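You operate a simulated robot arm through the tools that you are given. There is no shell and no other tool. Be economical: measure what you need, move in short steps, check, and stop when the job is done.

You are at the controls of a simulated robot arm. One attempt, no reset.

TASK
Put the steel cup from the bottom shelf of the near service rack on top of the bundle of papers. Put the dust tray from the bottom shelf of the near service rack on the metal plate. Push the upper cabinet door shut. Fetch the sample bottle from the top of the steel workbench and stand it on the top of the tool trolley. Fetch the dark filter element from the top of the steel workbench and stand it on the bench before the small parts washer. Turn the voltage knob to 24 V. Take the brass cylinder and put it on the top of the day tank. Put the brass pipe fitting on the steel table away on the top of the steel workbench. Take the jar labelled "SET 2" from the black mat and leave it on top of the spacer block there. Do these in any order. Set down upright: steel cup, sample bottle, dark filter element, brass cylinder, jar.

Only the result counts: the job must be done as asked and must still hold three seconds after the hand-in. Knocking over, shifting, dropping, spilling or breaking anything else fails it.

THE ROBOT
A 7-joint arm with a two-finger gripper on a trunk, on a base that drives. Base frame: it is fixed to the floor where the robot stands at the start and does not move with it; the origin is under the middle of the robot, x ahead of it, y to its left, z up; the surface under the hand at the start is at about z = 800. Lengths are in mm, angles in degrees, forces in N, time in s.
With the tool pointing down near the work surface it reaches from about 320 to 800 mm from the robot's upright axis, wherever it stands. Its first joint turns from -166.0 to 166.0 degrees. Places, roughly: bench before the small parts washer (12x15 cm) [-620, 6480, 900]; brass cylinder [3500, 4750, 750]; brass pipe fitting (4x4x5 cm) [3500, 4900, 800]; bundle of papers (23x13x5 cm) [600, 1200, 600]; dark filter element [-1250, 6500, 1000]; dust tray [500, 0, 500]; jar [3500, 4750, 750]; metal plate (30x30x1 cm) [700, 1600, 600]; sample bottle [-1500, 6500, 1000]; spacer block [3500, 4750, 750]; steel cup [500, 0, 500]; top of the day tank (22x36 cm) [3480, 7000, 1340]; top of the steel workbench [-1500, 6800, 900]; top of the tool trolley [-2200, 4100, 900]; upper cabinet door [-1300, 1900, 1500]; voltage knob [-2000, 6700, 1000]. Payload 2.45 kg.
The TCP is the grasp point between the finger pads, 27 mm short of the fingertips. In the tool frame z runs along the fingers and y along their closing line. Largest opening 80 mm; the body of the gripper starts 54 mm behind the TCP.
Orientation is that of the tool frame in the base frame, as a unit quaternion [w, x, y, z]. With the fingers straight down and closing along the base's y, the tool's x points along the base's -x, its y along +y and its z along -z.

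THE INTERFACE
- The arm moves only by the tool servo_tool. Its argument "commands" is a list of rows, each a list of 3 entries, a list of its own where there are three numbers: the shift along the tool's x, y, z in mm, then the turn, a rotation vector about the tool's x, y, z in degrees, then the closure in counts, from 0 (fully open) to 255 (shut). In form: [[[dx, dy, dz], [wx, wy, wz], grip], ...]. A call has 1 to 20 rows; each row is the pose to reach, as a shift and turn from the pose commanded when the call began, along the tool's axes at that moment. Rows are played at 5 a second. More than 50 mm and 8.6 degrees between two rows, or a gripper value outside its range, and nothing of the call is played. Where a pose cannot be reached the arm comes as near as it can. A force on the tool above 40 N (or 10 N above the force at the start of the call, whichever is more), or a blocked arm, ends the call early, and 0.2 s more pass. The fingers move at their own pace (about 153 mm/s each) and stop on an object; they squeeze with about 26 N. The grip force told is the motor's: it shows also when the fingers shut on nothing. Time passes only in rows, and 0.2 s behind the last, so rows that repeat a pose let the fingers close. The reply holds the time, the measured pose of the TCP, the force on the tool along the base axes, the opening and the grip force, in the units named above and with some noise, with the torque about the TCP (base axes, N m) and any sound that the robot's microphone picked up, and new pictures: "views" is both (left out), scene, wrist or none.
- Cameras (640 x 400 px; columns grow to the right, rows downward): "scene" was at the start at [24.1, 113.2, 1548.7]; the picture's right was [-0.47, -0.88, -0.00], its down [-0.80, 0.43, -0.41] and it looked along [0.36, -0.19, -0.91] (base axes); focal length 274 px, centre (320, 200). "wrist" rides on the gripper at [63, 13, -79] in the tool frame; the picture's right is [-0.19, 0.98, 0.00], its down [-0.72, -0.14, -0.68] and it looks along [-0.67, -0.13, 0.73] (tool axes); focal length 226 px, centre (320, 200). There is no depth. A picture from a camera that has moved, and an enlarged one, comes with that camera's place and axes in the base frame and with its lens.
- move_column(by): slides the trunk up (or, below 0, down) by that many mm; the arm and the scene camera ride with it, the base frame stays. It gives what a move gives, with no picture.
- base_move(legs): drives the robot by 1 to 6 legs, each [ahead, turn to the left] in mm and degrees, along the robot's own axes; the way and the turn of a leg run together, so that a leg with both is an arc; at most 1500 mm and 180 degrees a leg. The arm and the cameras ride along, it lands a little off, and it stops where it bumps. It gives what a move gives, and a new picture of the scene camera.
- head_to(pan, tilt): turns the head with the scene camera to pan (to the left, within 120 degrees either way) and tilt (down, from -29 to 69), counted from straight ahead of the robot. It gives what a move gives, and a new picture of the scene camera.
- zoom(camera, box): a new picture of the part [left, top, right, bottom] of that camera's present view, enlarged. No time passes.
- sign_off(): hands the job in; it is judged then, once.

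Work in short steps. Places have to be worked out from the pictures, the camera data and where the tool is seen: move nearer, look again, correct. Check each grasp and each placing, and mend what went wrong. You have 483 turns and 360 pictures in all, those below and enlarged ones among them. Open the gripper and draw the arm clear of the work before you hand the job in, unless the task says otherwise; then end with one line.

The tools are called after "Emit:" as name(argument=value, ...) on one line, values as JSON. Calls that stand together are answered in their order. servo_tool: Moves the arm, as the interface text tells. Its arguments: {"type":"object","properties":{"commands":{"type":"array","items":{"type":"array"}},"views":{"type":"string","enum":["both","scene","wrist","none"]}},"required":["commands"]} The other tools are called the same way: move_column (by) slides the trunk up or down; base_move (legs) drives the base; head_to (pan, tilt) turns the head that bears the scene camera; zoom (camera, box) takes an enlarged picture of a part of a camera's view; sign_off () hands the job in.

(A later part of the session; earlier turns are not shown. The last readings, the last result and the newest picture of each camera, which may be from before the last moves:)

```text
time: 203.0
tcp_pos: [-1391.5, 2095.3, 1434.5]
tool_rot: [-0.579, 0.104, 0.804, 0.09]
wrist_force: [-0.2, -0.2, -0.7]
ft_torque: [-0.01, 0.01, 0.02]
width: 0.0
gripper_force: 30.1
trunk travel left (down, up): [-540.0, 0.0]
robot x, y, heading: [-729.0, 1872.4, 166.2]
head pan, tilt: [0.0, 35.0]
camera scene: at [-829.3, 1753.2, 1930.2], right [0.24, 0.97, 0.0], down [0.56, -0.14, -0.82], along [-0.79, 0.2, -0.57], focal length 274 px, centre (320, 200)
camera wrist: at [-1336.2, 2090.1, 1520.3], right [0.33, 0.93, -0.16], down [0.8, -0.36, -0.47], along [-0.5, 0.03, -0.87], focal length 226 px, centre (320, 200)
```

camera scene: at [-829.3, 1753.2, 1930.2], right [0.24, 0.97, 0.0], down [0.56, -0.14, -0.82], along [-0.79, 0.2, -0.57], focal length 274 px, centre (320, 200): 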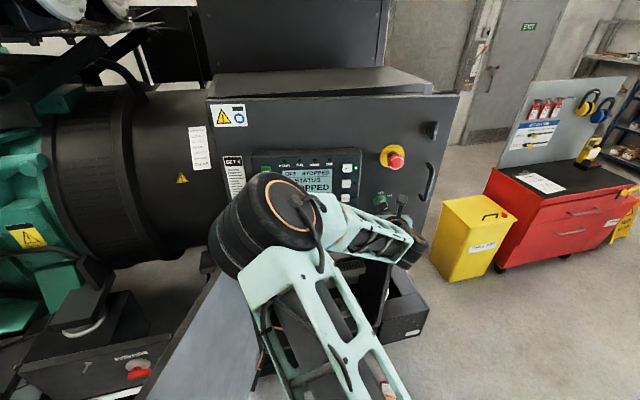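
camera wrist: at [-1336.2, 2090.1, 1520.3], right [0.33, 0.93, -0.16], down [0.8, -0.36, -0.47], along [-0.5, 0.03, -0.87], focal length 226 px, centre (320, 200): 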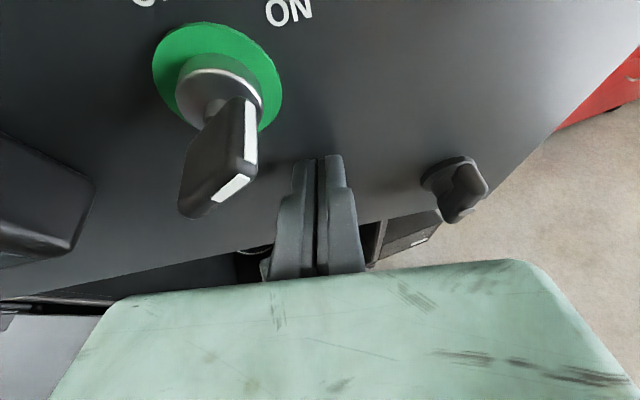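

Emit:
servo_tool(commands=[[[5, 0, 15], [0, 0, 0], 255], [[10, 0, 30], [0, 0, 0], 255], [[15, 0, 45], [0, 0, 0], 255]], views="both")

```text
time: 203.8
tcp_pos: [-1437.2, 2107.8, 1434.0]
tool_rot: [-0.579, 0.106, 0.803, 0.092]
wrist_force: [0.8, 0.7, 1.6]
ft_torque: [-0.03, 0.03, 0.04]
width: 0.1
gripper_force: 30.0
trunk travel left (down, up): [-540.0, 0.0]
robot x, y, heading: [-730.2, 1871.6, 166.2]
head pan, tilt: [0.0, 35.0]
camera scene: at [-829.0, 1753.1, 1930.2], right [0.24, 0.97, 0.0], down [0.56, -0.14, -0.82], along [-0.79, 0.2, -0.57], focal length 274 px, centre (320, 200)
camera wrist: at [-1381.7, 2102.9, 1520.5], right [0.33, 0.93, -0.16], down [0.8, -0.37, -0.47], along [-0.5, 0.03, -0.87], focal length 226 px, centre (320, 200)
```

scene: 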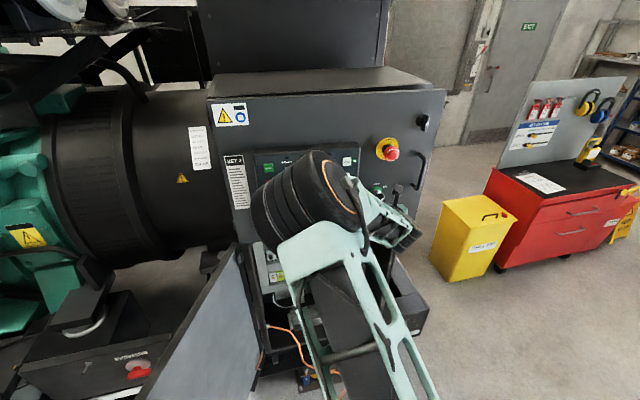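
wrist: 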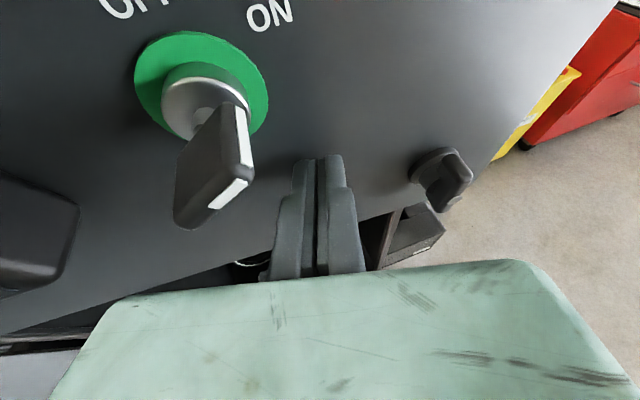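

Emit:
base_move(legs=[[25, 0]])

```text
time: 204.6
tcp_pos: [-1461.8, 2113.4, 1434.4]
tool_rot: [-0.578, 0.106, 0.804, 0.092]
wrist_force: [-0.5, -0.5, 0.5]
ft_torque: [0.0, 0.04, -0.03]
width: 0.0
gripper_force: 29.8
trunk travel left (down, up): [-540.0, 0.0]
robot x, y, heading: [-753.7, 1876.6, 165.6]
head pan, tilt: [0.0, 35.0]
camera scene: at [-853.9, 1758.5, 1930.2], right [0.24, 0.97, 0.0], down [0.56, -0.14, -0.82], along [-0.79, 0.2, -0.57], focal length 274 px, centre (320, 200)
```

scene: 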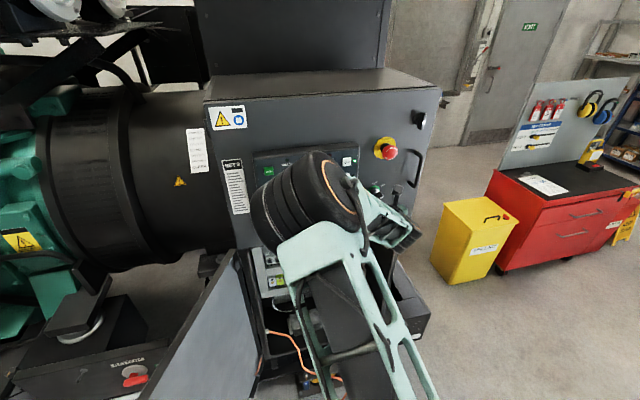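

Emit:
base_move(legs=[[20, 0]])

Emit:
zoom(camera="scene", box=[320, 60, 480, 160])

```text
time: 205.5
tcp_pos: [-1471.3, 2117.2, 1437.0]
tool_rot: [-0.58, 0.107, 0.803, 0.092]
wrist_force: [14.7, -6.5, 5.5]
ft_torque: [-0.03, 0.15, 0.22]
width: 0.1
gripper_force: 30.1
trunk travel left (down, up): [-540.0, 0.0]
robot x, y, heading: [-768.3, 1880.1, 166.0]
head pan, tilt: [0.0, 35.0]
stopped in leg 1: the force on the tool passed its limit at 75 N (the readings are from after the stop); the commanded pose is now the measured one
camera scene: at [-863.7, 1760.6, 1930.3], right [0.24, 0.97, 0.0], down [0.55, -0.14, -0.82], along [-0.8, 0.2, -0.57], focal length 274 px, centre (320, 200)
```

scene: 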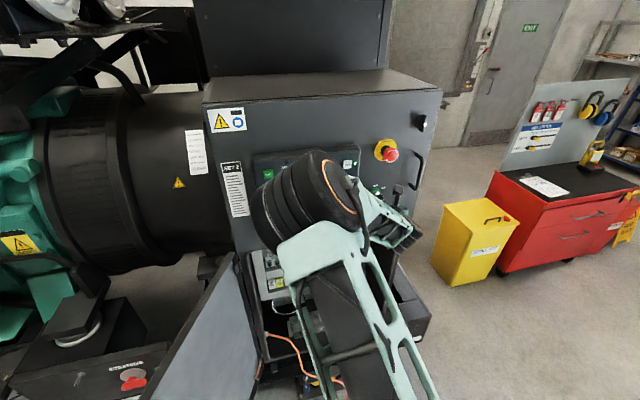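

```text
4.00 times, centred on (400, 110) of scene
camera zoom: at [-863.7, 1760.6, 1930.3], right [0.24, 0.97, 0.0], down [0.55, -0.14, -0.82], along [-0.8, 0.2, -0.57], focal length 1094 px, centre (0, 560)
```

zoom: 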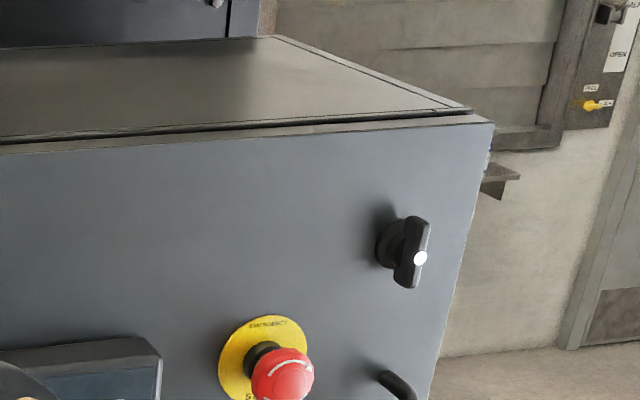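

The door is flush and shut (75 N on contact). Back away straight.

Emit:
base_move(legs=[[-330, 0]])

Emit:
zoom(camera="scene", box=[200, 60, 460, 260])

```text
time: 207.7
tcp_pos: [-1151.6, 2032.1, 1435.5]
tool_rot: [-0.58, 0.103, 0.803, 0.09]
wrist_force: [0.5, 0.9, -1.0]
ft_torque: [-0.04, 0.01, -0.02]
width: 0.0
gripper_force: 29.8
trunk travel left (down, up): [-540.0, 0.0]
robot x, y, heading: [-441.6, 1800.0, 166.3]
head pan, tilt: [0.0, 35.0]
camera scene: at [-542.2, 1680.8, 1930.3], right [0.24, 0.97, 0.0], down [0.56, -0.14, -0.82], along [-0.8, 0.19, -0.57], focal length 274 px, centre (320, 200)
```

scene: 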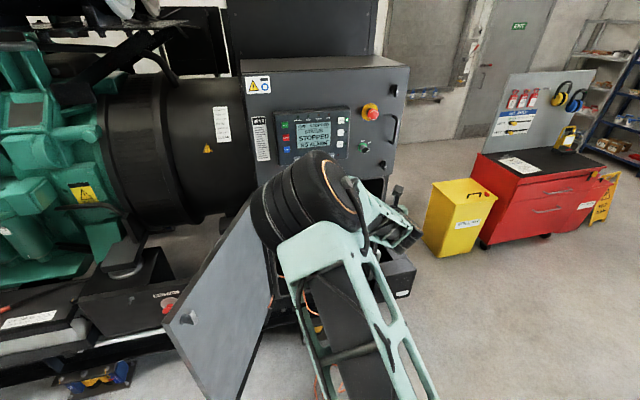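

```text
2.00 times, centred on (330, 160) of scene
camera zoom: at [-542.2, 1680.8, 1930.3], right [0.24, 0.97, 0.0], down [0.56, -0.14, -0.82], along [-0.8, 0.19, -0.57], focal length 547 px, centre (300, 280)
```

zoom: 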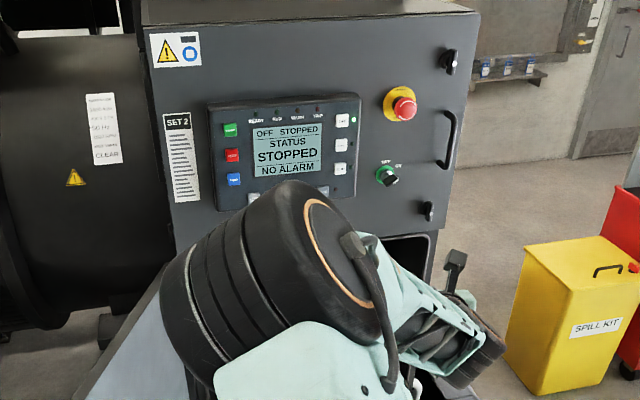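

Door is shut. Now return the arm to a compact tool-down pose: pitch down while retracting, then undo the 180° roll.

Emit:
servo_tool(commands=[[[-18, 0, -21], [0, -7, 0], 0], [[-36, 0, -43], [0, -14, 0], 0], [[-54, 0, -64], [0, -21, 0], 0], [[-72, 0, -85], [0, -28, 0], 0], [[-90, 0, -106], [0, -35, 0], 0], [[-108, 0, -128], [0, -42, 0], 0], [[-126, 0, -149], [0, -49, 0], 0], [[-144, 0, -170], [0, -56, 0], 0], [[-162, 0, -192], [0, -63, 0], 0], [[-180, 0, -213], [0, -71, 0], 0]], views="none")

```text
time: 209.9
tcp_pos: [-901.4, 1965.8, 1332.3]
tool_rot: [-0.004, 0.135, 0.991, 0.012]
wrist_force: [0.4, 1.3, -0.4]
ft_torque: [-0.04, 0.05, 0.0]
width: 80.0
gripper_force: 0.1
out of reach, approached as far as the arm can: row 6
trunk travel left (down, up): [-540.0, 0.0]
robot x, y, heading: [-444.1, 1799.2, 166.1]
head pan, tilt: [0.0, 35.0]
```

Emit:
servo_tool(commands=[[[0, 0, 0], [0, 0, -8.5], 0], [[0, 0, 0], [0, 0, -17], 0], [[0, 0, 0], [0, 0, -25.5], 0], [[0, 0, 0], [0, 0, -34], 0], [[0, 0, 0], [0, 0, -42.5], 0], [[0, 0, 0], [0, 0, -51], 0], [[0, 0, 0], [0, 0, -59.5], 0], [[0, 0, 0], [0, 0, -68], 0], [[0, 0, 0], [0, 0, -76.5], 0], [[0, 0, 0], [0, 0, -85], 0], [[0, 0, 0], [0, 0, -93.5], 0], [[0, 0, 0], [0, 0, -102], 0]], views="none")

Emit:
servo_tool(commands=[[[0, 0, 0], [0, 0, -8.5], 0], [[0, 0, 0], [0, 0, -17], 0], [[0, 0, 0], [0, 0, -25.5], 0], [[0, 0, 0], [0, 0, -34], 0], [[0, 0, 0], [0, 0, -42.5], 0], [[0, 0, 0], [0, 0, -51], 0], [[0, 0, 0], [0, 0, -59.5], 0], [[0, 0, 0], [0, 0, -68], 0], [[0, 0, 0], [0, 0, -76.5], 0], [[0, 0, 0], [0, 0, -78], 0]], views="both")

```text
time: 212.5
tcp_pos: [-902.4, 1964.2, 1332.5]
tool_rot: [0.008, -0.685, 0.728, 0.012]
wrist_force: [0.5, 0.3, -1.0]
ft_torque: [0.03, -0.02, -0.01]
width: 79.9
gripper_force: 0.0
trunk travel left (down, up): [-540.0, 0.0]
robot x, y, heading: [-448.5, 1802.7, 166.4]
head pan, tilt: [0.0, 35.0]
```

```text
time: 214.7
tcp_pos: [-901.1, 1965.0, 1331.3]
tool_rot: [-0.012, 0.991, -0.135, -0.004]
wrist_force: [0.3, 0.4, 0.7]
ft_torque: [0.0, -0.03, 0.0]
width: 80.0
gripper_force: 0.1
trunk travel left (down, up): [-540.0, 0.0]
robot x, y, heading: [-444.5, 1801.2, 166.1]
head pan, tilt: [0.0, 35.0]
camera scene: at [-543.5, 1681.3, 1930.2], right [0.24, 0.97, 0.0], down [0.56, -0.14, -0.82], along [-0.8, 0.19, -0.57], focal length 274 px, centre (320, 200)
camera wrist: at [-844.0, 1934.1, 1409.2], right [-0.45, -0.89, -0.02], down [-0.65, 0.31, 0.69], along [-0.61, 0.32, -0.72], focal length 226 px, centre (320, 200)
```

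scene: 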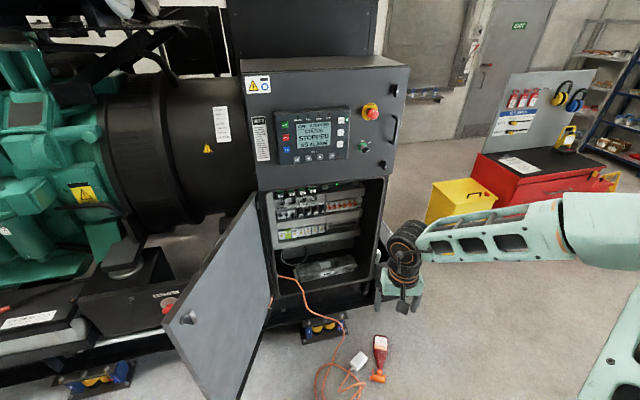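
wrist: 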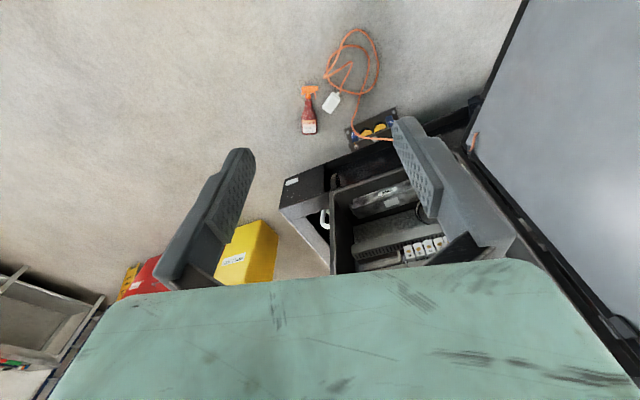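

Emit:
base_move(legs=[[0, -110]])

Emit:
head_to(pan=0, tilt=12)

Emit:
head_to(pan=-45, tilt=12)

Emit:
head_to(pan=45, tilt=12)

```text
time: 219.9
tcp_pos: [-129.7, 2166.7, 1331.2]
tool_rot: [0.01, -0.448, 0.894, -0.008]
wrist_force: [0.9, 0.4, 0.0]
ft_torque: [0.03, 0.03, -0.02]
width: 79.9
gripper_force: 0.0
trunk travel left (down, up): [-540.0, 0.0]
robot x, y, heading: [-445.1, 1798.6, 55.2]
head pan, tilt: [0.0, 35.0]
camera scene: at [-519.1, 1937.4, 1930.2], right [0.82, -0.57, 0.0], down [-0.33, -0.47, -0.82], along [0.47, 0.67, -0.57], focal length 274 px, centre (320, 200)
```

scene: 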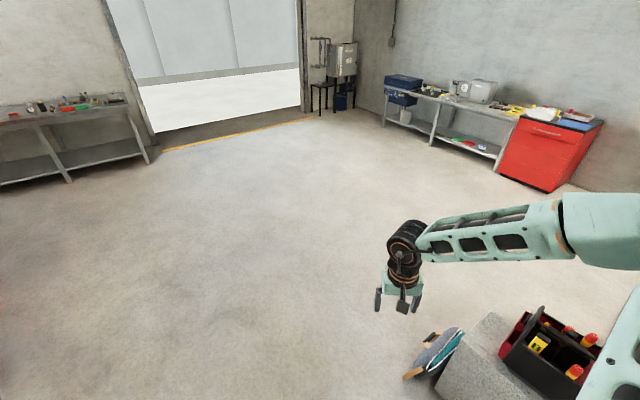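

```text
time: 220.7
tcp_pos: [-128.7, 2166.4, 1332.2]
tool_rot: [0.011, -0.449, 0.894, -0.008]
wrist_force: [0.3, -0.2, -0.2]
ft_torque: [-0.03, -0.01, 0.01]
width: 80.2
gripper_force: 0.0
trunk travel left (down, up): [-540.0, 0.0]
robot x, y, heading: [-446.6, 1802.3, 55.1]
head pan, tilt: [0.0, 12.0]
camera scene: at [-516.2, 1941.8, 1967.0], right [0.82, -0.57, 0.0], down [-0.12, -0.17, -0.98], along [0.56, 0.8, -0.21], focal length 274 px, centre (320, 200)
```

scene: 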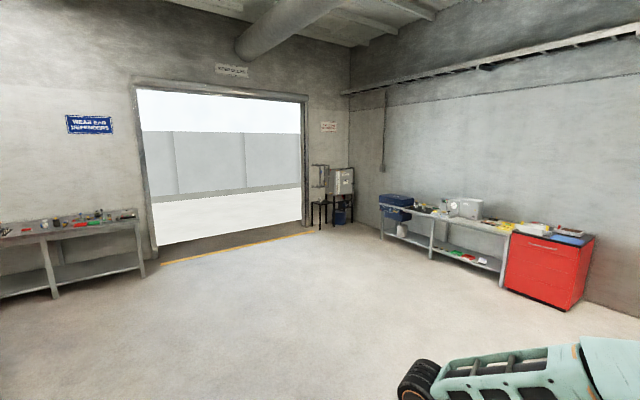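

```text
time: 221.8
tcp_pos: [-127.9, 2166.6, 1332.2]
tool_rot: [0.011, -0.449, 0.893, -0.008]
wrist_force: [-0.5, 0.2, -0.4]
ft_torque: [0.05, 0.01, -0.03]
width: 80.1
gripper_force: 0.1
trunk travel left (down, up): [-540.0, 0.0]
robot x, y, heading: [-446.3, 1798.5, 54.8]
head pan, tilt: [-45.0, 12.0]
camera scene: at [-477.8, 1881.7, 1967.1], right [0.18, -0.98, 0.0], down [-0.2, -0.04, -0.98], along [0.96, 0.17, -0.21], focal length 274 px, centre (320, 200)
```

scene: 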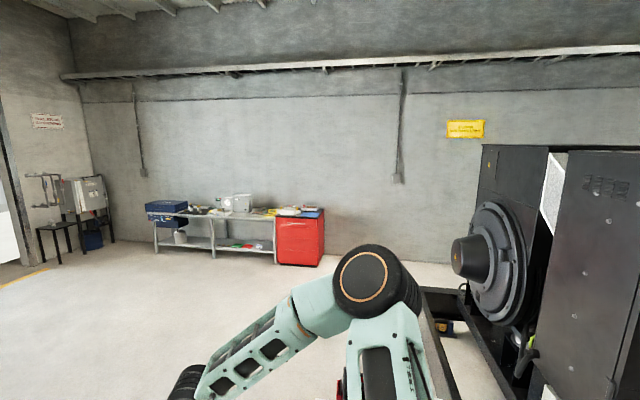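

```text
time: 223.5
tcp_pos: [-127.2, 2166.0, 1331.8]
tool_rot: [0.012, -0.449, 0.893, -0.008]
wrist_force: [1.0, 0.0, -0.3]
ft_torque: [-0.02, -0.01, 0.0]
width: 80.1
gripper_force: 0.1
trunk travel left (down, up): [-540.0, 0.0]
robot x, y, heading: [-448.1, 1801.2, 55.1]
head pan, tilt: [45.0, 12.0]
camera scene: at [-585.9, 1957.1, 1967.1], right [0.98, 0.17, 0.0], down [0.04, -0.2, -0.98], along [-0.17, 0.96, -0.21], focal length 274 px, centre (320, 200)
```

scene: 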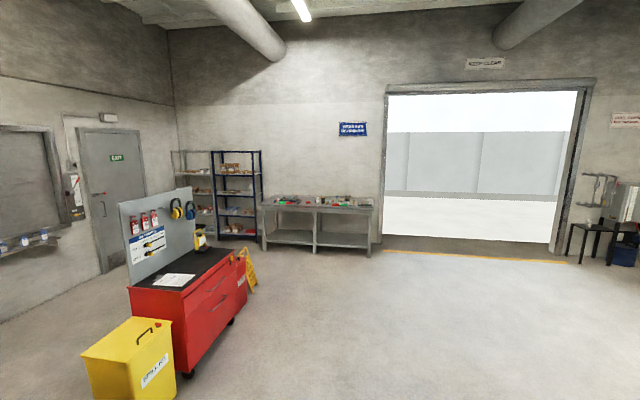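

Now drive across the hall to the steel table on the +x side.

Emit:
base_move(legs=[[0, -12.4], [1500, 0], [1500, 0], [1150, 0], [0, -42.5]])

Emit:
head_to(pan=0, tilt=35)

```text
time: 228.6
tcp_pos: [551.5, 2656.1, 1333.2]
tool_rot: [0.013, -0.349, 0.937, -0.008]
wrist_force: [-0.9, -1.8, 2.2]
ft_torque: [0.09, -0.13, 0.0]
width: 79.9
gripper_force: 0.1
trunk travel left (down, up): [-540.0, 0.0]
robot x, y, heading: [172.0, 2371.6, 42.9]
head pan, tilt: [45.0, 12.0]
stopped in leg 2: the robot was blocked; the commanded pose is now the measured one
camera scene: at [57.4, 2546.0, 1967.6], right [1.0, -0.04, 0.0], down [0.0, -0.2, -0.98], along [0.04, 0.98, -0.2], focal length 274 px, centre (320, 200)
```

scene: 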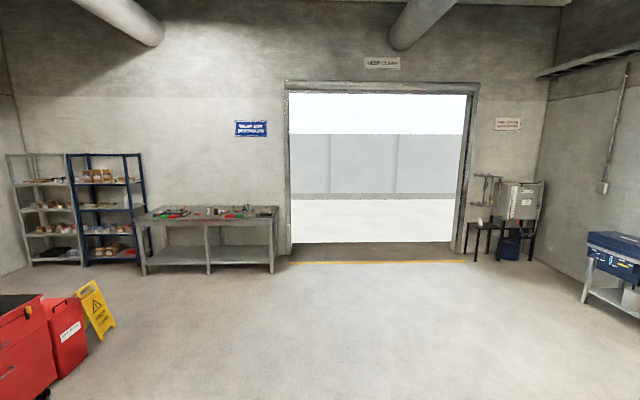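

```text
time: 229.7
tcp_pos: [558.9, 2663.3, 1330.7]
tool_rot: [0.01, -0.351, 0.936, -0.009]
wrist_force: [-0.7, 0.2, 0.0]
ft_torque: [0.0, 0.01, 0.02]
width: 80.2
gripper_force: 0.2
trunk travel left (down, up): [-540.0, 0.0]
robot x, y, heading: [173.3, 2366.9, 42.8]
head pan, tilt: [0.0, 35.0]
camera scene: at [129.3, 2522.6, 1930.2], right [0.68, -0.73, 0.0], down [-0.42, -0.39, -0.82], along [0.6, 0.56, -0.57], focal length 274 px, centre (320, 200)
```

scene: 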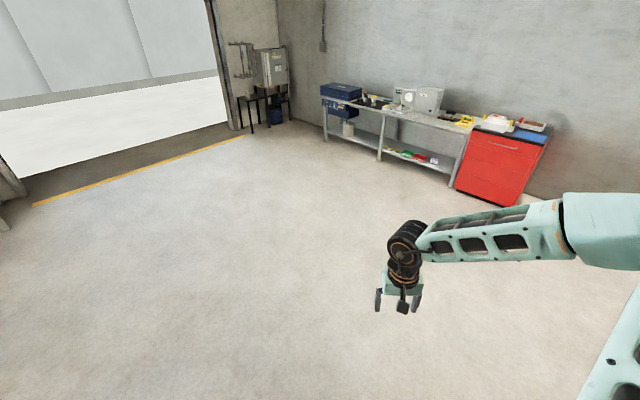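

Blocked again; look down on the right side for the cause.

Emit:
head_to(pan=-90, tilt=60)

Emit:
head_to(pan=0, tilt=69)

Emit:
head_to(pan=90, tilt=60)

```text
time: 231.3
tcp_pos: [559.4, 2662.5, 1331.5]
tool_rot: [0.01, -0.35, 0.936, -0.009]
wrist_force: [0.4, -0.9, -0.4]
ft_torque: [0.01, 0.01, -0.04]
width: 80.1
gripper_force: 0.1
trunk travel left (down, up): [-540.0, 0.0]
robot x, y, heading: [175.5, 2369.0, 42.7]
head pan, tilt: [-90.0, 60.0]
camera scene: at [109.5, 2413.3, 1895.9], right [-0.73, -0.68, 0.0], down [-0.59, 0.63, -0.5], along [0.34, -0.37, -0.87], focal length 274 px, centre (320, 200)
```

scene: 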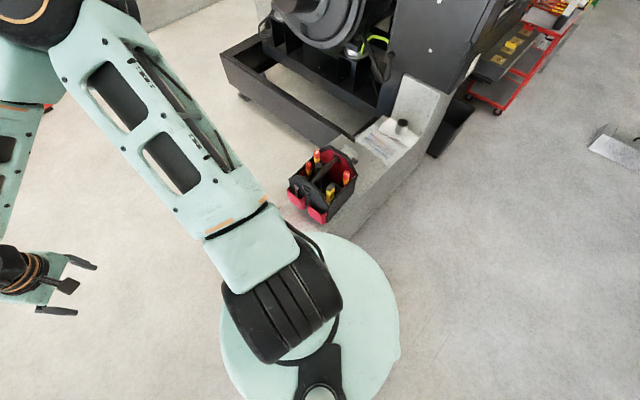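

```text
time: 233.0
tcp_pos: [559.5, 2662.6, 1332.1]
tool_rot: [0.01, -0.35, 0.937, -0.009]
wrist_force: [-0.3, -0.5, -0.7]
ft_torque: [0.02, -0.01, -0.01]
width: 80.2
gripper_force: 0.0
trunk travel left (down, up): [-540.0, 0.0]
robot x, y, heading: [172.1, 2374.0, 43.0]
head pan, tilt: [0.0, 68.8]
camera scene: at [105.2, 2500.1, 1886.5], right [0.68, -0.73, 0.0], down [-0.68, -0.63, -0.36], along [0.27, 0.25, -0.93], focal length 274 px, centre (320, 200)
```

scene: 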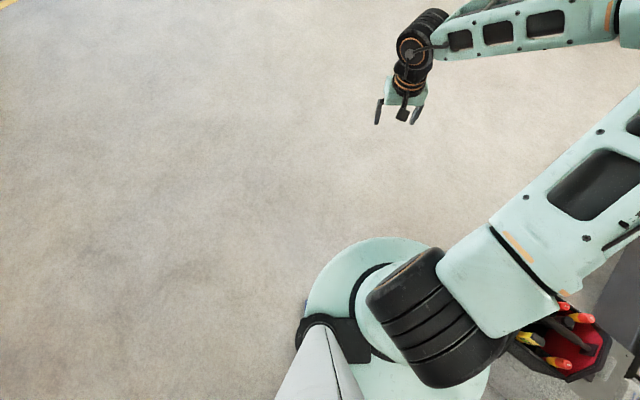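

```text
time: 234.6
tcp_pos: [558.7, 2662.4, 1330.9]
tool_rot: [0.009, -0.351, 0.936, -0.009]
wrist_force: [0.4, 0.1, -0.2]
ft_torque: [0.03, 0.01, 0.02]
width: 79.9
gripper_force: 0.1
trunk travel left (down, up): [-540.0, 0.0]
robot x, y, heading: [175.7, 2371.8, 42.8]
head pan, tilt: [90.0, 60.0]
camera scene: at [18.8, 2511.0, 1895.9], right [0.73, 0.68, 0.0], down [0.59, -0.64, -0.5], along [-0.34, 0.37, -0.87], focal length 274 px, centre (320, 200)
```

scene: 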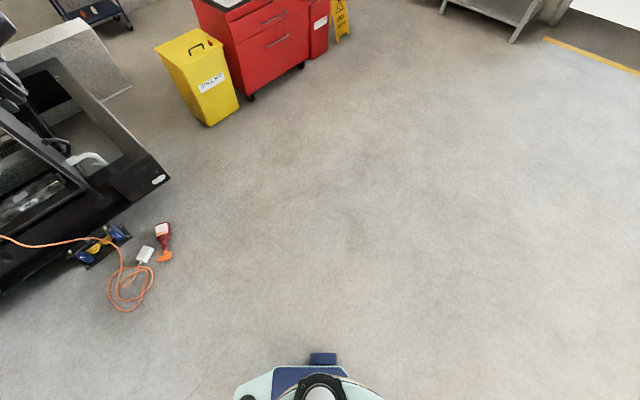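

A floor bag at the bench end (≈(500,2250)) is in the way. Back off and check that it has not shifted.

Emit:
base_move(legs=[[-250, 0]])

Emit:
head_to(pan=-30, tilt=55)

```text
time: 236.4
tcp_pos: [375.7, 2493.3, 1331.3]
tool_rot: [0.01, -0.349, 0.937, -0.009]
wrist_force: [-0.7, 0.5, -0.5]
ft_torque: [0.02, 0.0, 0.0]
width: 80.0
gripper_force: 0.1
trunk travel left (down, up): [-540.0, 0.0]
robot x, y, heading: [-9.4, 2204.5, 42.7]
head pan, tilt: [90.0, 60.0]
camera scene: at [-163.3, 2342.1, 1895.9], right [0.73, 0.68, 0.0], down [0.59, -0.63, -0.5], along [-0.34, 0.37, -0.87], focal length 274 px, centre (320, 200)
```

scene: 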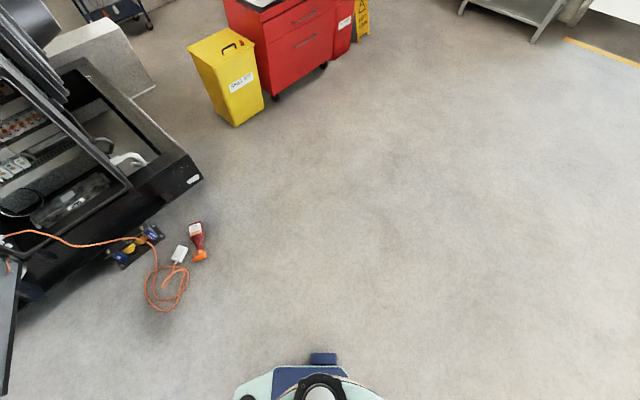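

```text
time: 238.4
tcp_pos: [378.8, 2494.9, 1330.9]
tool_rot: [0.011, -0.35, 0.937, -0.009]
wrist_force: [-0.3, 0.2, 0.7]
ft_torque: [-0.02, 0.02, -0.04]
width: 80.1
gripper_force: 0.0
trunk travel left (down, up): [-540.0, 0.0]
robot x, y, heading: [-15.2, 2205.9, 42.9]
head pan, tilt: [-30.0, 55.0]
camera scene: at [-46.2, 2310.7, 1902.0], right [0.22, -0.97, 0.0], down [-0.8, -0.18, -0.57], along [0.56, 0.13, -0.82], focal length 274 px, centre (320, 200)
```

scene: 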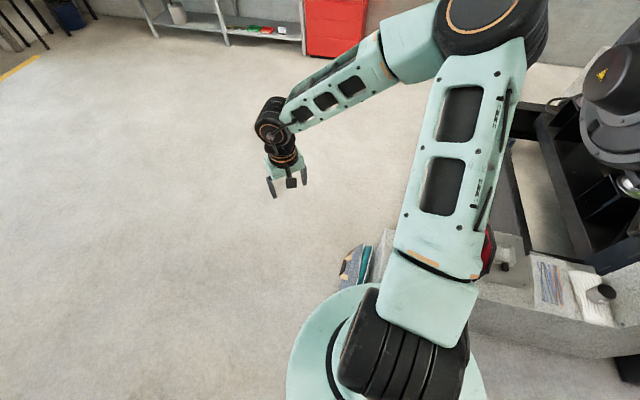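

Emit:
zoom(camera="scene", box=[310, 210, 430, 300])

Emit:
base_move(legs=[[0, 47], [150, 0]])

Emit:
head_to(pan=-85, tilt=50)

```text
4.44 times, centred on (370, 255) of scene
camera zoom: at [-46.2, 2310.7, 1902.0], right [0.22, -0.97, 0.0], down [-0.8, -0.18, -0.57], along [0.56, 0.13, -0.82], focal length 1216 px, centre (98, -44)
```

zoom: 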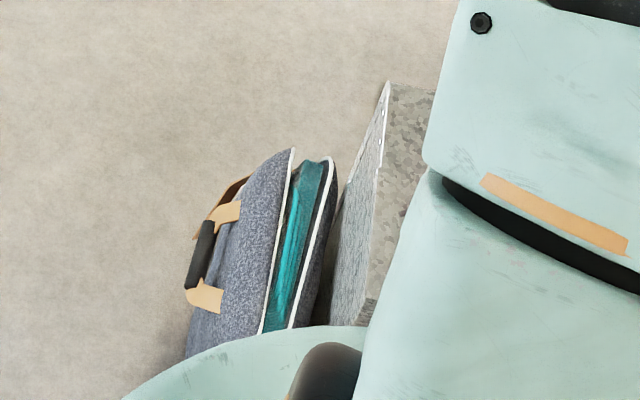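

```text
time: 242.0
tcp_pos: [36.2, 2840.7, 1330.3]
tool_rot: [0.013, -0.698, 0.716, -0.005]
wrist_force: [-0.9, -0.2, 0.5]
ft_torque: [-0.08, 0.0, -0.02]
width: 80.0
gripper_force: 0.1
trunk travel left (down, up): [-540.0, 0.0]
robot x, y, heading: [-10.9, 2359.3, 90.3]
head pan, tilt: [-30.0, 55.0]
camera scene: at [-112.4, 2402.2, 1901.9], right [0.87, -0.49, 0.0], down [-0.4, -0.71, -0.57], along [0.28, 0.5, -0.82], focal length 274 px, centre (320, 200)
```

scene: 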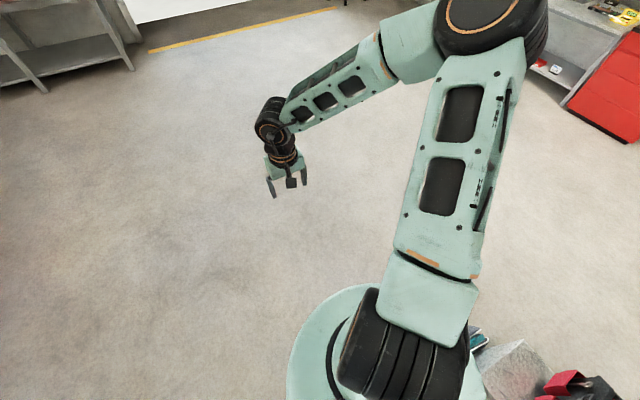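

```text
time: 243.3
tcp_pos: [36.8, 2838.9, 1331.4]
tool_rot: [0.013, -0.698, 0.716, -0.005]
wrist_force: [-0.6, -0.6, -0.1]
ft_torque: [-0.03, 0.0, 0.01]
width: 80.0
gripper_force: 0.2
trunk travel left (down, up): [-540.0, 0.0]
robot x, y, heading: [-9.3, 2357.2, 90.7]
head pan, tilt: [-85.0, 50.0]
camera scene: at [-71.5, 2344.0, 1908.5], right [0.1, -1.0, 0.0], down [-0.76, -0.07, -0.64], along [0.64, 0.06, -0.77], focal length 274 px, centre (320, 200)
```

scene: 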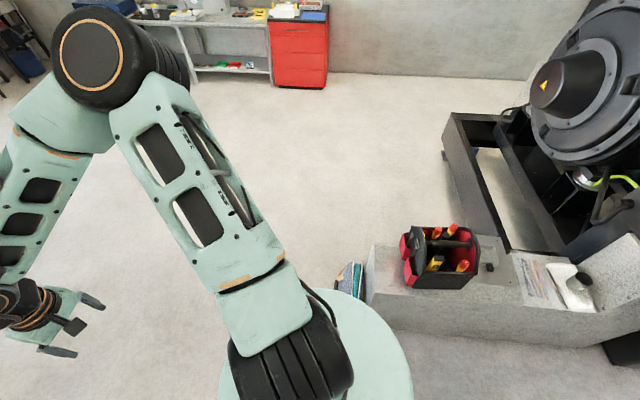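

Emit:
base_move(legs=[[700, 0]])

Emit:
head_to(pan=-118, tilt=40)

Emit:
zoom(camera="scene", box=[200, 120, 440, 270])

```text
time: 247.1
tcp_pos: [31.5, 3539.5, 1331.4]
tool_rot: [0.014, -0.698, 0.716, -0.004]
wrist_force: [0.5, -0.4, -0.1]
ft_torque: [-0.02, -0.01, -0.03]
width: 80.0
gripper_force: 0.1
trunk travel left (down, up): [-540.0, 0.0]
robot x, y, heading: [-15.8, 3056.8, 90.3]
head pan, tilt: [-85.0, 50.0]
camera scene: at [-76.5, 3046.4, 1908.5], right [0.09, -1.0, 0.0], down [-0.76, -0.07, -0.64], along [0.64, 0.06, -0.77], focal length 274 px, centre (320, 200)
```

scene: 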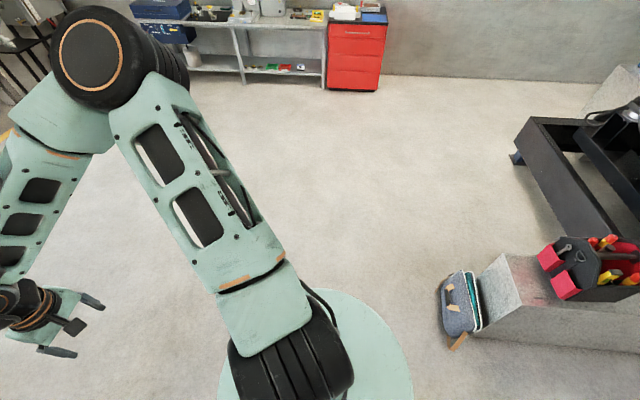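

```text
time: 248.1
tcp_pos: [30.7, 3540.5, 1330.6]
tool_rot: [0.012, -0.698, 0.716, -0.005]
wrist_force: [-0.1, 0.3, -0.6]
ft_torque: [-0.02, -0.05, -0.02]
width: 80.2
gripper_force: 0.0
trunk travel left (down, up): [-540.0, 0.0]
robot x, y, heading: [-13.9, 3061.0, 90.2]
head pan, tilt: [-118.0, 40.0]
camera scene: at [-77.7, 2999.1, 1922.7], right [-0.46, -0.89, 0.0], down [-0.57, 0.3, -0.77], along [0.68, -0.35, -0.64], focal length 274 px, centre (320, 200)
```

scene: 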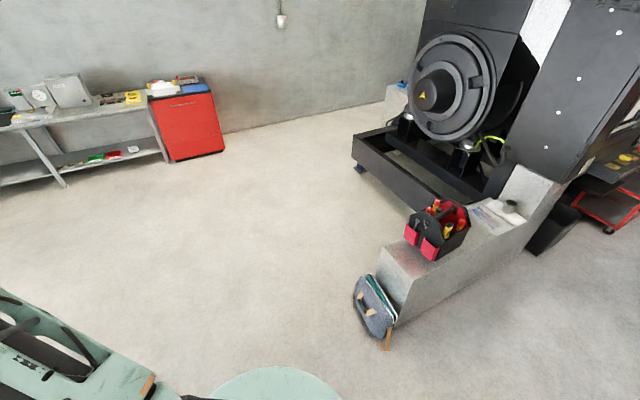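

```text
2.67 times, centred on (320, 195) of scene
camera zoom: at [-77.7, 2999.1, 1922.7], right [-0.46, -0.89, 0.0], down [-0.57, 0.3, -0.77], along [0.68, -0.35, -0.64], focal length 729 px, centre (320, 213)
```

zoom: 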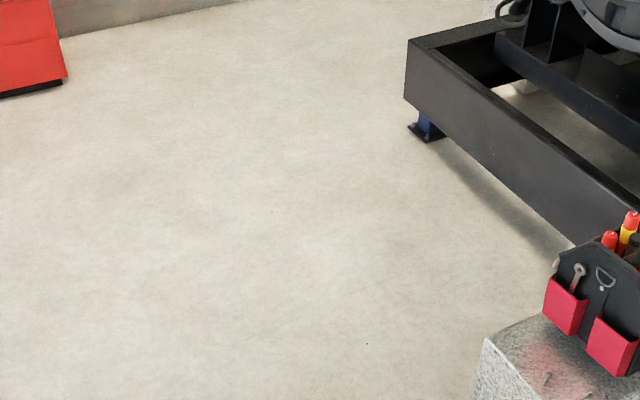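

The bag leans in place. Continue around it to the steel table.

Emit:
base_move(legs=[[0, -58.3], [1500, 0], [1500, 0], [0, -32]])

Emit:
head_to(pan=0, tilt=35)

```text
time: 266.9
tcp_pos: [2979.3, 4724.6, 1330.7]
tool_rot: [0.005, -0.013, 1.0, -0.012]
wrist_force: [0.8, -0.4, -0.6]
ft_torque: [0.01, -0.01, 0.01]
width: 80.2
gripper_force: 0.1
trunk travel left (down, up): [-540.0, 0.0]
robot x, y, heading: [2492.5, 4747.7, 3.2]
head pan, tilt: [-118.0, 40.0]
camera scene: at [2434.1, 4810.1, 1922.7], right [-0.91, 0.42, 0.0], down [0.27, 0.58, -0.77], along [-0.32, -0.7, -0.64], focal length 274 px, centre (320, 200)
```

scene: 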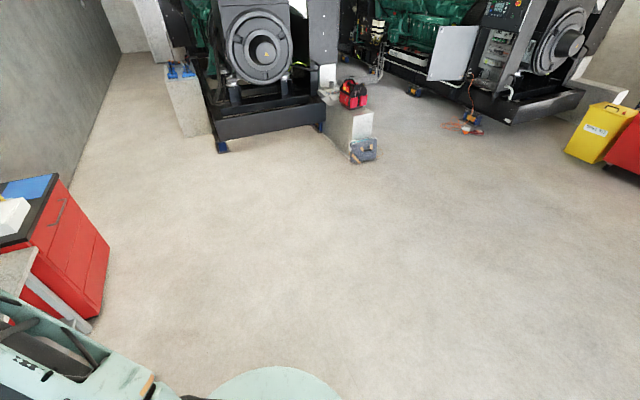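

```text
time: 268.9
tcp_pos: [2978.3, 4725.6, 1332.5]
tool_rot: [0.007, -0.013, 1.0, -0.012]
wrist_force: [0.6, -0.5, 0.8]
ft_torque: [0.02, -0.01, 0.0]
width: 79.9
gripper_force: 0.0
trunk travel left (down, up): [-540.0, 0.0]
robot x, y, heading: [2496.8, 4750.7, 3.3]
head pan, tilt: [0.0, 35.0]
camera scene: at [2557.7, 4892.4, 1930.2], right [0.06, -1.0, 0.0], down [-0.57, -0.03, -0.82], along [0.82, 0.05, -0.57], focal length 274 px, centre (320, 200)
```

scene: 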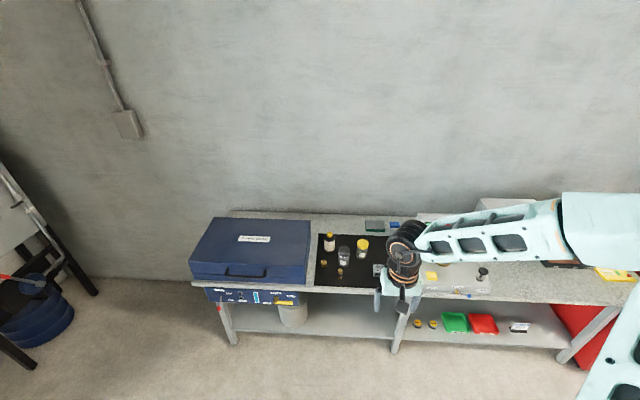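

Emit:
zoom(camera="scene", box=[300, 200, 460, 300])

Emit:
zoom(camera="wrist", box=[0, 0, 640, 400])

```text
4.00 times, centred on (380, 250) of scene
camera zoom: at [2557.7, 4892.4, 1930.2], right [0.06, -1.0, 0.0], down [-0.57, -0.03, -0.82], along [0.82, 0.05, -0.57], focal length 1094 px, centre (80, 0)
```

zoom: 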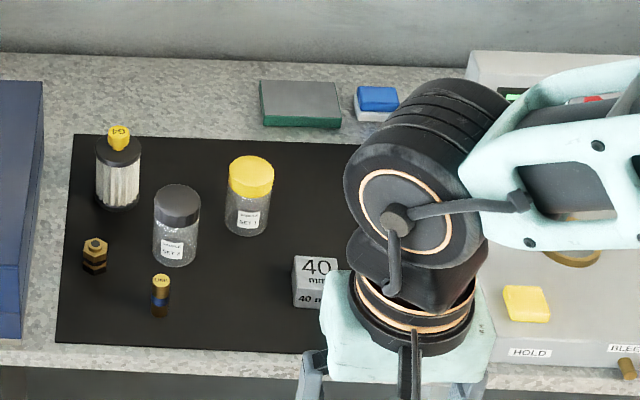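

```text
1.00 times, centred on (320, 200) of wrist (not enlarged: the box is as wide or as high as the picture)
camera zoom: at [2913.3, 4738.6, 1409.2], right [0.17, 0.99, -0.02], down [0.71, -0.11, 0.69], along [0.68, -0.13, -0.72], focal length 226 px, centre (320, 200)
```

zoom: 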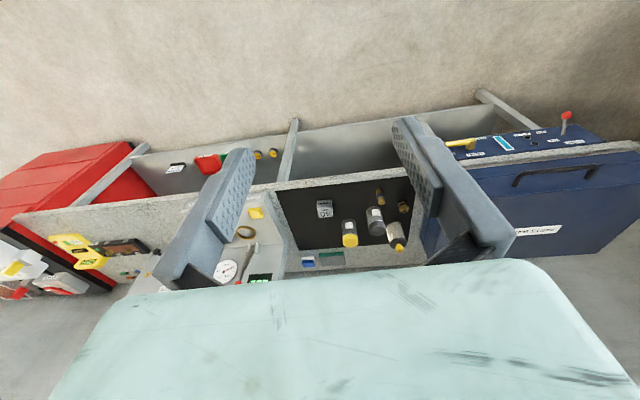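

Emit:
base_move(legs=[[0, -3.3], [450, 0]])

Emit:
move_column(by=-350)

Emit:
head_to(pan=5, tilt=45)

Emit:
zoom(camera="wrist", box=[0, 0, 640, 400])

```text
time: 272.0
tcp_pos: [3427.2, 4694.8, 1331.6]
tool_rot: [0.005, 0.017, 1.0, -0.013]
wrist_force: [0.0, 0.1, -1.2]
ft_torque: [0.0, 0.0, 0.01]
width: 79.8
gripper_force: 0.1
trunk travel left (down, up): [-540.0, 0.0]
robot x, y, heading: [2945.4, 4749.4, -0.1]
head pan, tilt: [0.0, 35.0]
camera scene: at [3017.7, 4887.4, 1930.2], right [0.0, -1.0, 0.0], down [-0.57, 0.0, -0.82], along [0.82, 0.0, -0.57], focal length 274 px, centre (320, 200)
```

scene: 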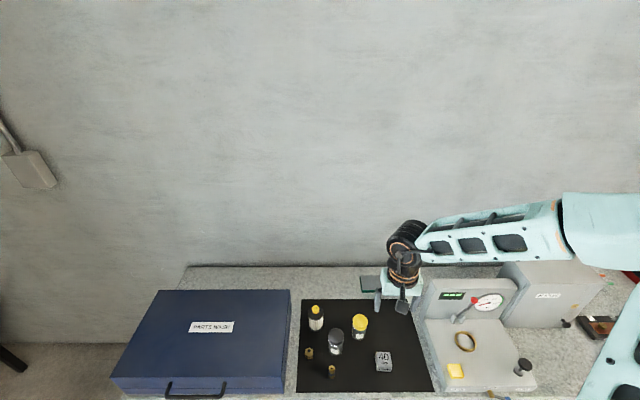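

```text
time: 275.4
tcp_pos: [3425.4, 4695.2, 982.2]
tool_rot: [0.006, 0.017, 1.0, -0.012]
wrist_force: [0.4, -0.1, 0.2]
ft_torque: [-0.02, 0.0, 0.0]
width: 80.1
gripper_force: 0.0
trunk travel left (down, up): [-190.0, 350.0]
robot x, y, heading: [2944.1, 4751.1, -0.2]
head pan, tilt: [0.0, 35.0]
```

```text
time: 276.2
tcp_pos: [3425.6, 4695.3, 981.0]
tool_rot: [0.006, 0.017, 1.0, -0.013]
wrist_force: [-0.8, 0.3, -0.2]
ft_torque: [0.0, -0.01, 0.0]
width: 80.1
gripper_force: 0.1
trunk travel left (down, up): [-190.0, 350.0]
robot x, y, heading: [2943.9, 4747.7, -0.2]
head pan, tilt: [5.0, 45.0]
camera scene: at [3009.5, 4894.5, 1565.4], right [0.08, -1.0, 0.0], down [-0.7, -0.06, -0.71], along [0.7, 0.06, -0.71], focal length 274 px, centre (320, 200)
```

scene: 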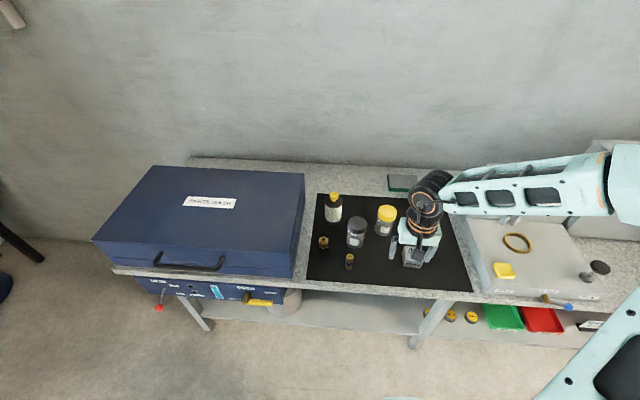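

```text
1.00 times, centred on (320, 200) of wrist (not enlarged: the box is as wide or as high as the picture)
camera zoom: at [3362.1, 4712.1, 1059.3], right [0.23, 0.97, -0.02], down [0.7, -0.15, 0.69], along [0.67, -0.17, -0.72], focal length 226 px, centre (320, 200)
```

zoom: 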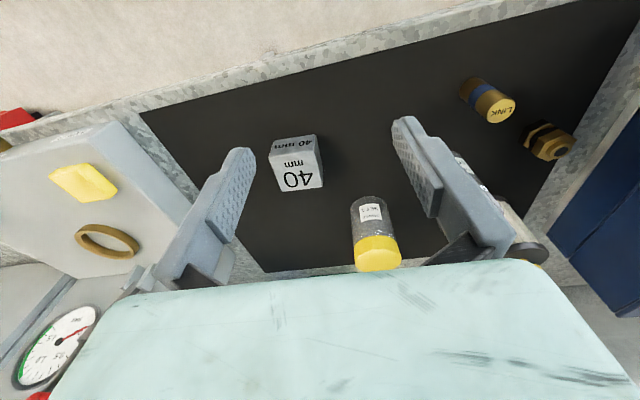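

Emit:
zoom(camera="scene", box=[300, 180, 420, 280])

Emit:
zoom(camera="scene", box=[340, 200, 404, 240])

```text
4.00 times, centred on (360, 230) of scene
camera zoom: at [3009.5, 4894.5, 1565.4], right [0.08, -1.0, 0.0], down [-0.7, -0.06, -0.71], along [0.7, 0.06, -0.71], focal length 1094 px, centre (160, 80)
```

zoom: 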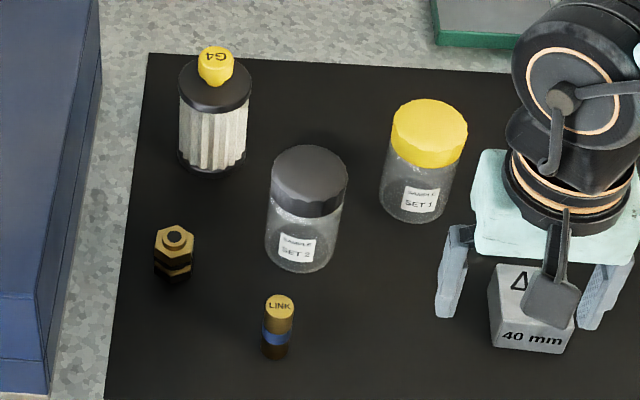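

```text
10.00 times, centred on (372, 220) of scene
camera zoom: at [3009.5, 4894.5, 1565.4], right [0.08, -1.0, 0.0], down [-0.7, -0.06, -0.71], along [0.7, 0.06, -0.71], focal length 2735 px, centre (-200, 0)
```

zoom: 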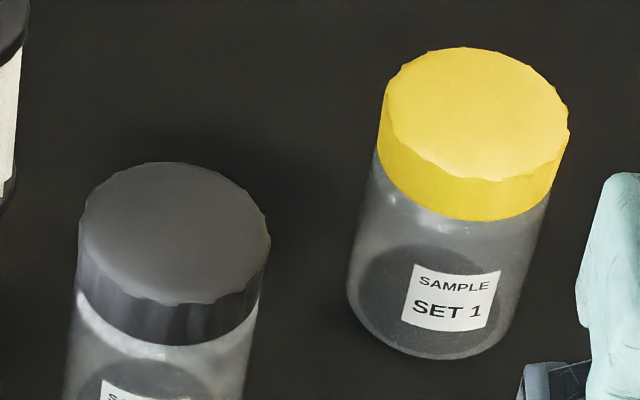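

Grey-lidded jar is "SET 2"; the LINK piece is the brass cylinder; the hex part is the fitting. I lower 50 mm and compare wrist views to get the table height.

Emit:
move_column(by=-50)

Emit:
zoom(camera="wrist", box=[0, 0, 640, 400])

```text
time: 277.1
tcp_pos: [3425.6, 4695.0, 930.9]
tool_rot: [0.006, 0.017, 1.0, -0.012]
wrist_force: [0.6, -0.9, -0.4]
ft_torque: [-0.01, 0.02, 0.01]
width: 80.0
gripper_force: 0.1
trunk travel left (down, up): [-140.0, 400.0]
robot x, y, heading: [2946.3, 4747.4, -0.2]
head pan, tilt: [5.0, 45.0]
```

```text
1.00 times, centred on (320, 200) of wrist (not enlarged: the box is as wide or as high as the picture)
camera zoom: at [3362.1, 4712.1, 1009.4], right [0.23, 0.97, -0.02], down [0.7, -0.15, 0.69], along [0.67, -0.17, -0.72], focal length 226 px, centre (320, 200)
```

zoom: 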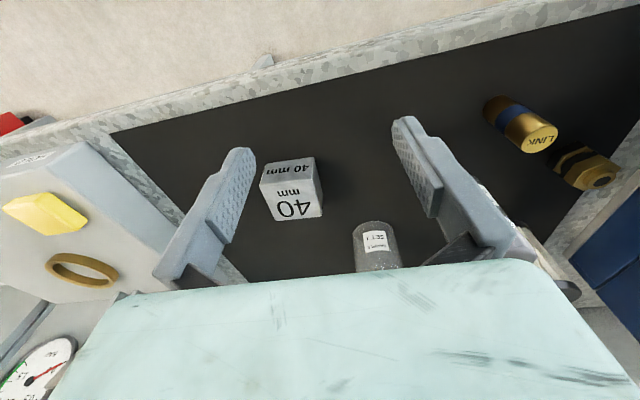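

Table top ≈ z 806; jar SET 2 ≈ (3557, 4823), spacer block ≈ (3512, 4645) with top ≈846. I raise and move above the jar.

Emit:
move_column(by=60)

Emit:
servo_tool(commands=[[[-32, 33, 0], [-0.4, 0.2, -0.5], 0], [[-64, 66, 0], [-0.7, 0.3, -1], 0], [[-96, 99, 0], [-1, 0.5, -1.5], 0], [[-128, 132, 0], [-1.4, 0.7, -1.95], 0], [[-128, 132, 0], [-1.4, 0.7, -1.95], 0]], views="both")

```text
time: 278.1
tcp_pos: [3426.3, 4695.4, 991.1]
tool_rot: [0.006, 0.018, 1.0, -0.012]
wrist_force: [0.5, -0.3, -0.5]
ft_torque: [0.0, -0.01, 0.0]
width: 79.9
gripper_force: 0.1
trunk travel left (down, up): [-200.0, 340.0]
robot x, y, heading: [2949.9, 4746.3, -0.2]
head pan, tilt: [5.0, 45.0]
```

```text
time: 279.3
tcp_pos: [3557.8, 4823.7, 989.8]
tool_rot: [-0.001, 0.0, 1.0, 0.0]
wrist_force: [0.4, -0.7, 0.5]
ft_torque: [0.01, 0.02, 0.04]
width: 80.1
gripper_force: 0.1
trunk travel left (down, up): [-200.0, 340.0]
robot x, y, heading: [2939.8, 4749.1, -0.3]
head pan, tilt: [5.0, 45.0]
camera scene: at [3009.7, 4895.0, 1575.4], right [0.08, -1.0, 0.0], down [-0.7, -0.06, -0.71], along [0.7, 0.06, -0.71], focal length 274 px, centre (320, 200)
camera wrist: at [3494.4, 4835.6, 1069.8], right [0.19, 0.98, 0.0], down [0.72, -0.14, 0.68], along [0.67, -0.13, -0.73], focal length 226 px, centre (320, 200)
```

scene: 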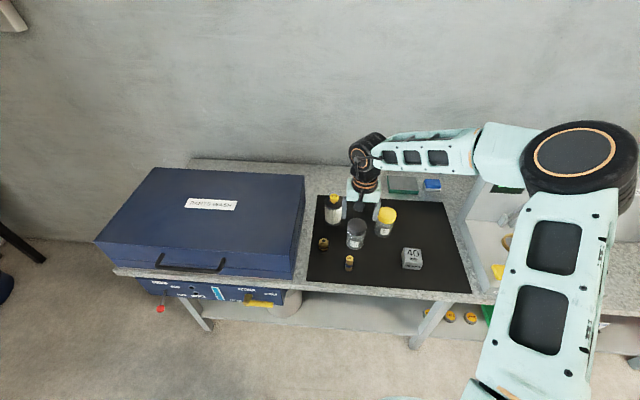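
wrist: 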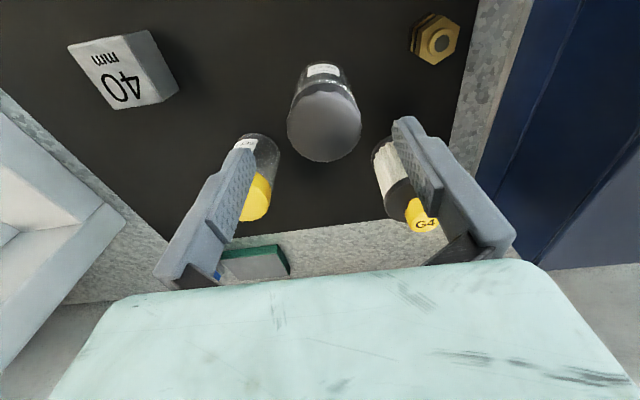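

Emit:
servo_tool(commands=[[[-8, 2, 20], [0, 0, 0], 0], [[-8, 2, 40], [0, 0, 0], 0], [[-8, 2, 40], [0, 0, 0], 0]], views="wrist")

```text
time: 280.1
tcp_pos: [3566.9, 4825.6, 949.4]
tool_rot: [0.001, 0.0, 1.0, 0.0]
wrist_force: [-0.1, 0.5, -0.6]
ft_torque: [-0.02, 0.03, -0.01]
width: 80.2
gripper_force: 0.1
trunk travel left (down, up): [-200.0, 340.0]
robot x, y, heading: [2944.4, 4746.9, -0.3]
head pan, tilt: [5.0, 45.0]
camera wrist: at [3502.8, 4838.3, 1029.8], right [0.19, 0.98, 0.0], down [0.72, -0.14, 0.68], along [0.67, -0.13, -0.73], focal length 226 px, centre (320, 200)
```

wrist: 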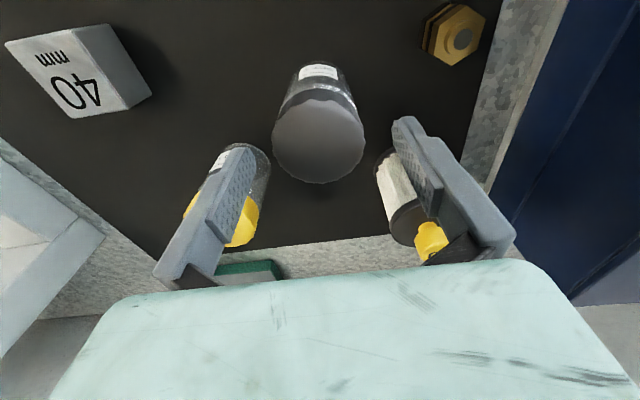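

Emit:
servo_tool(commands=[[[-7, -2, 15], [0, 0, 0], 0], [[-7, -2, 30], [0, 0, 0], 0], [[-7, -2, 30], [0, 0, 0], 0]], views="wrist")

```text
time: 280.9
tcp_pos: [3574.5, 4823.9, 921.2]
tool_rot: [0.0, 0.0, 1.0, 0.001]
wrist_force: [0.2, 0.8, 0.8]
ft_torque: [-0.01, -0.02, -0.01]
width: 80.1
gripper_force: 0.0
trunk travel left (down, up): [-200.0, 340.0]
robot x, y, heading: [2945.4, 4749.2, -0.4]
head pan, tilt: [5.0, 45.0]
camera wrist: at [3510.7, 4835.1, 999.2], right [0.19, 0.98, 0.0], down [0.72, -0.14, 0.68], along [0.67, -0.13, -0.73], focal length 226 px, centre (320, 200)
```

wrist: 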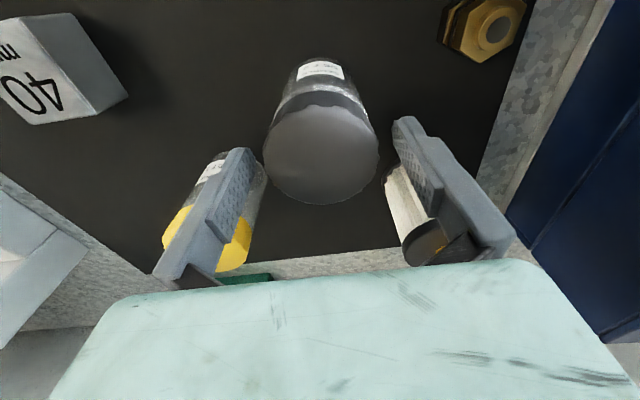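

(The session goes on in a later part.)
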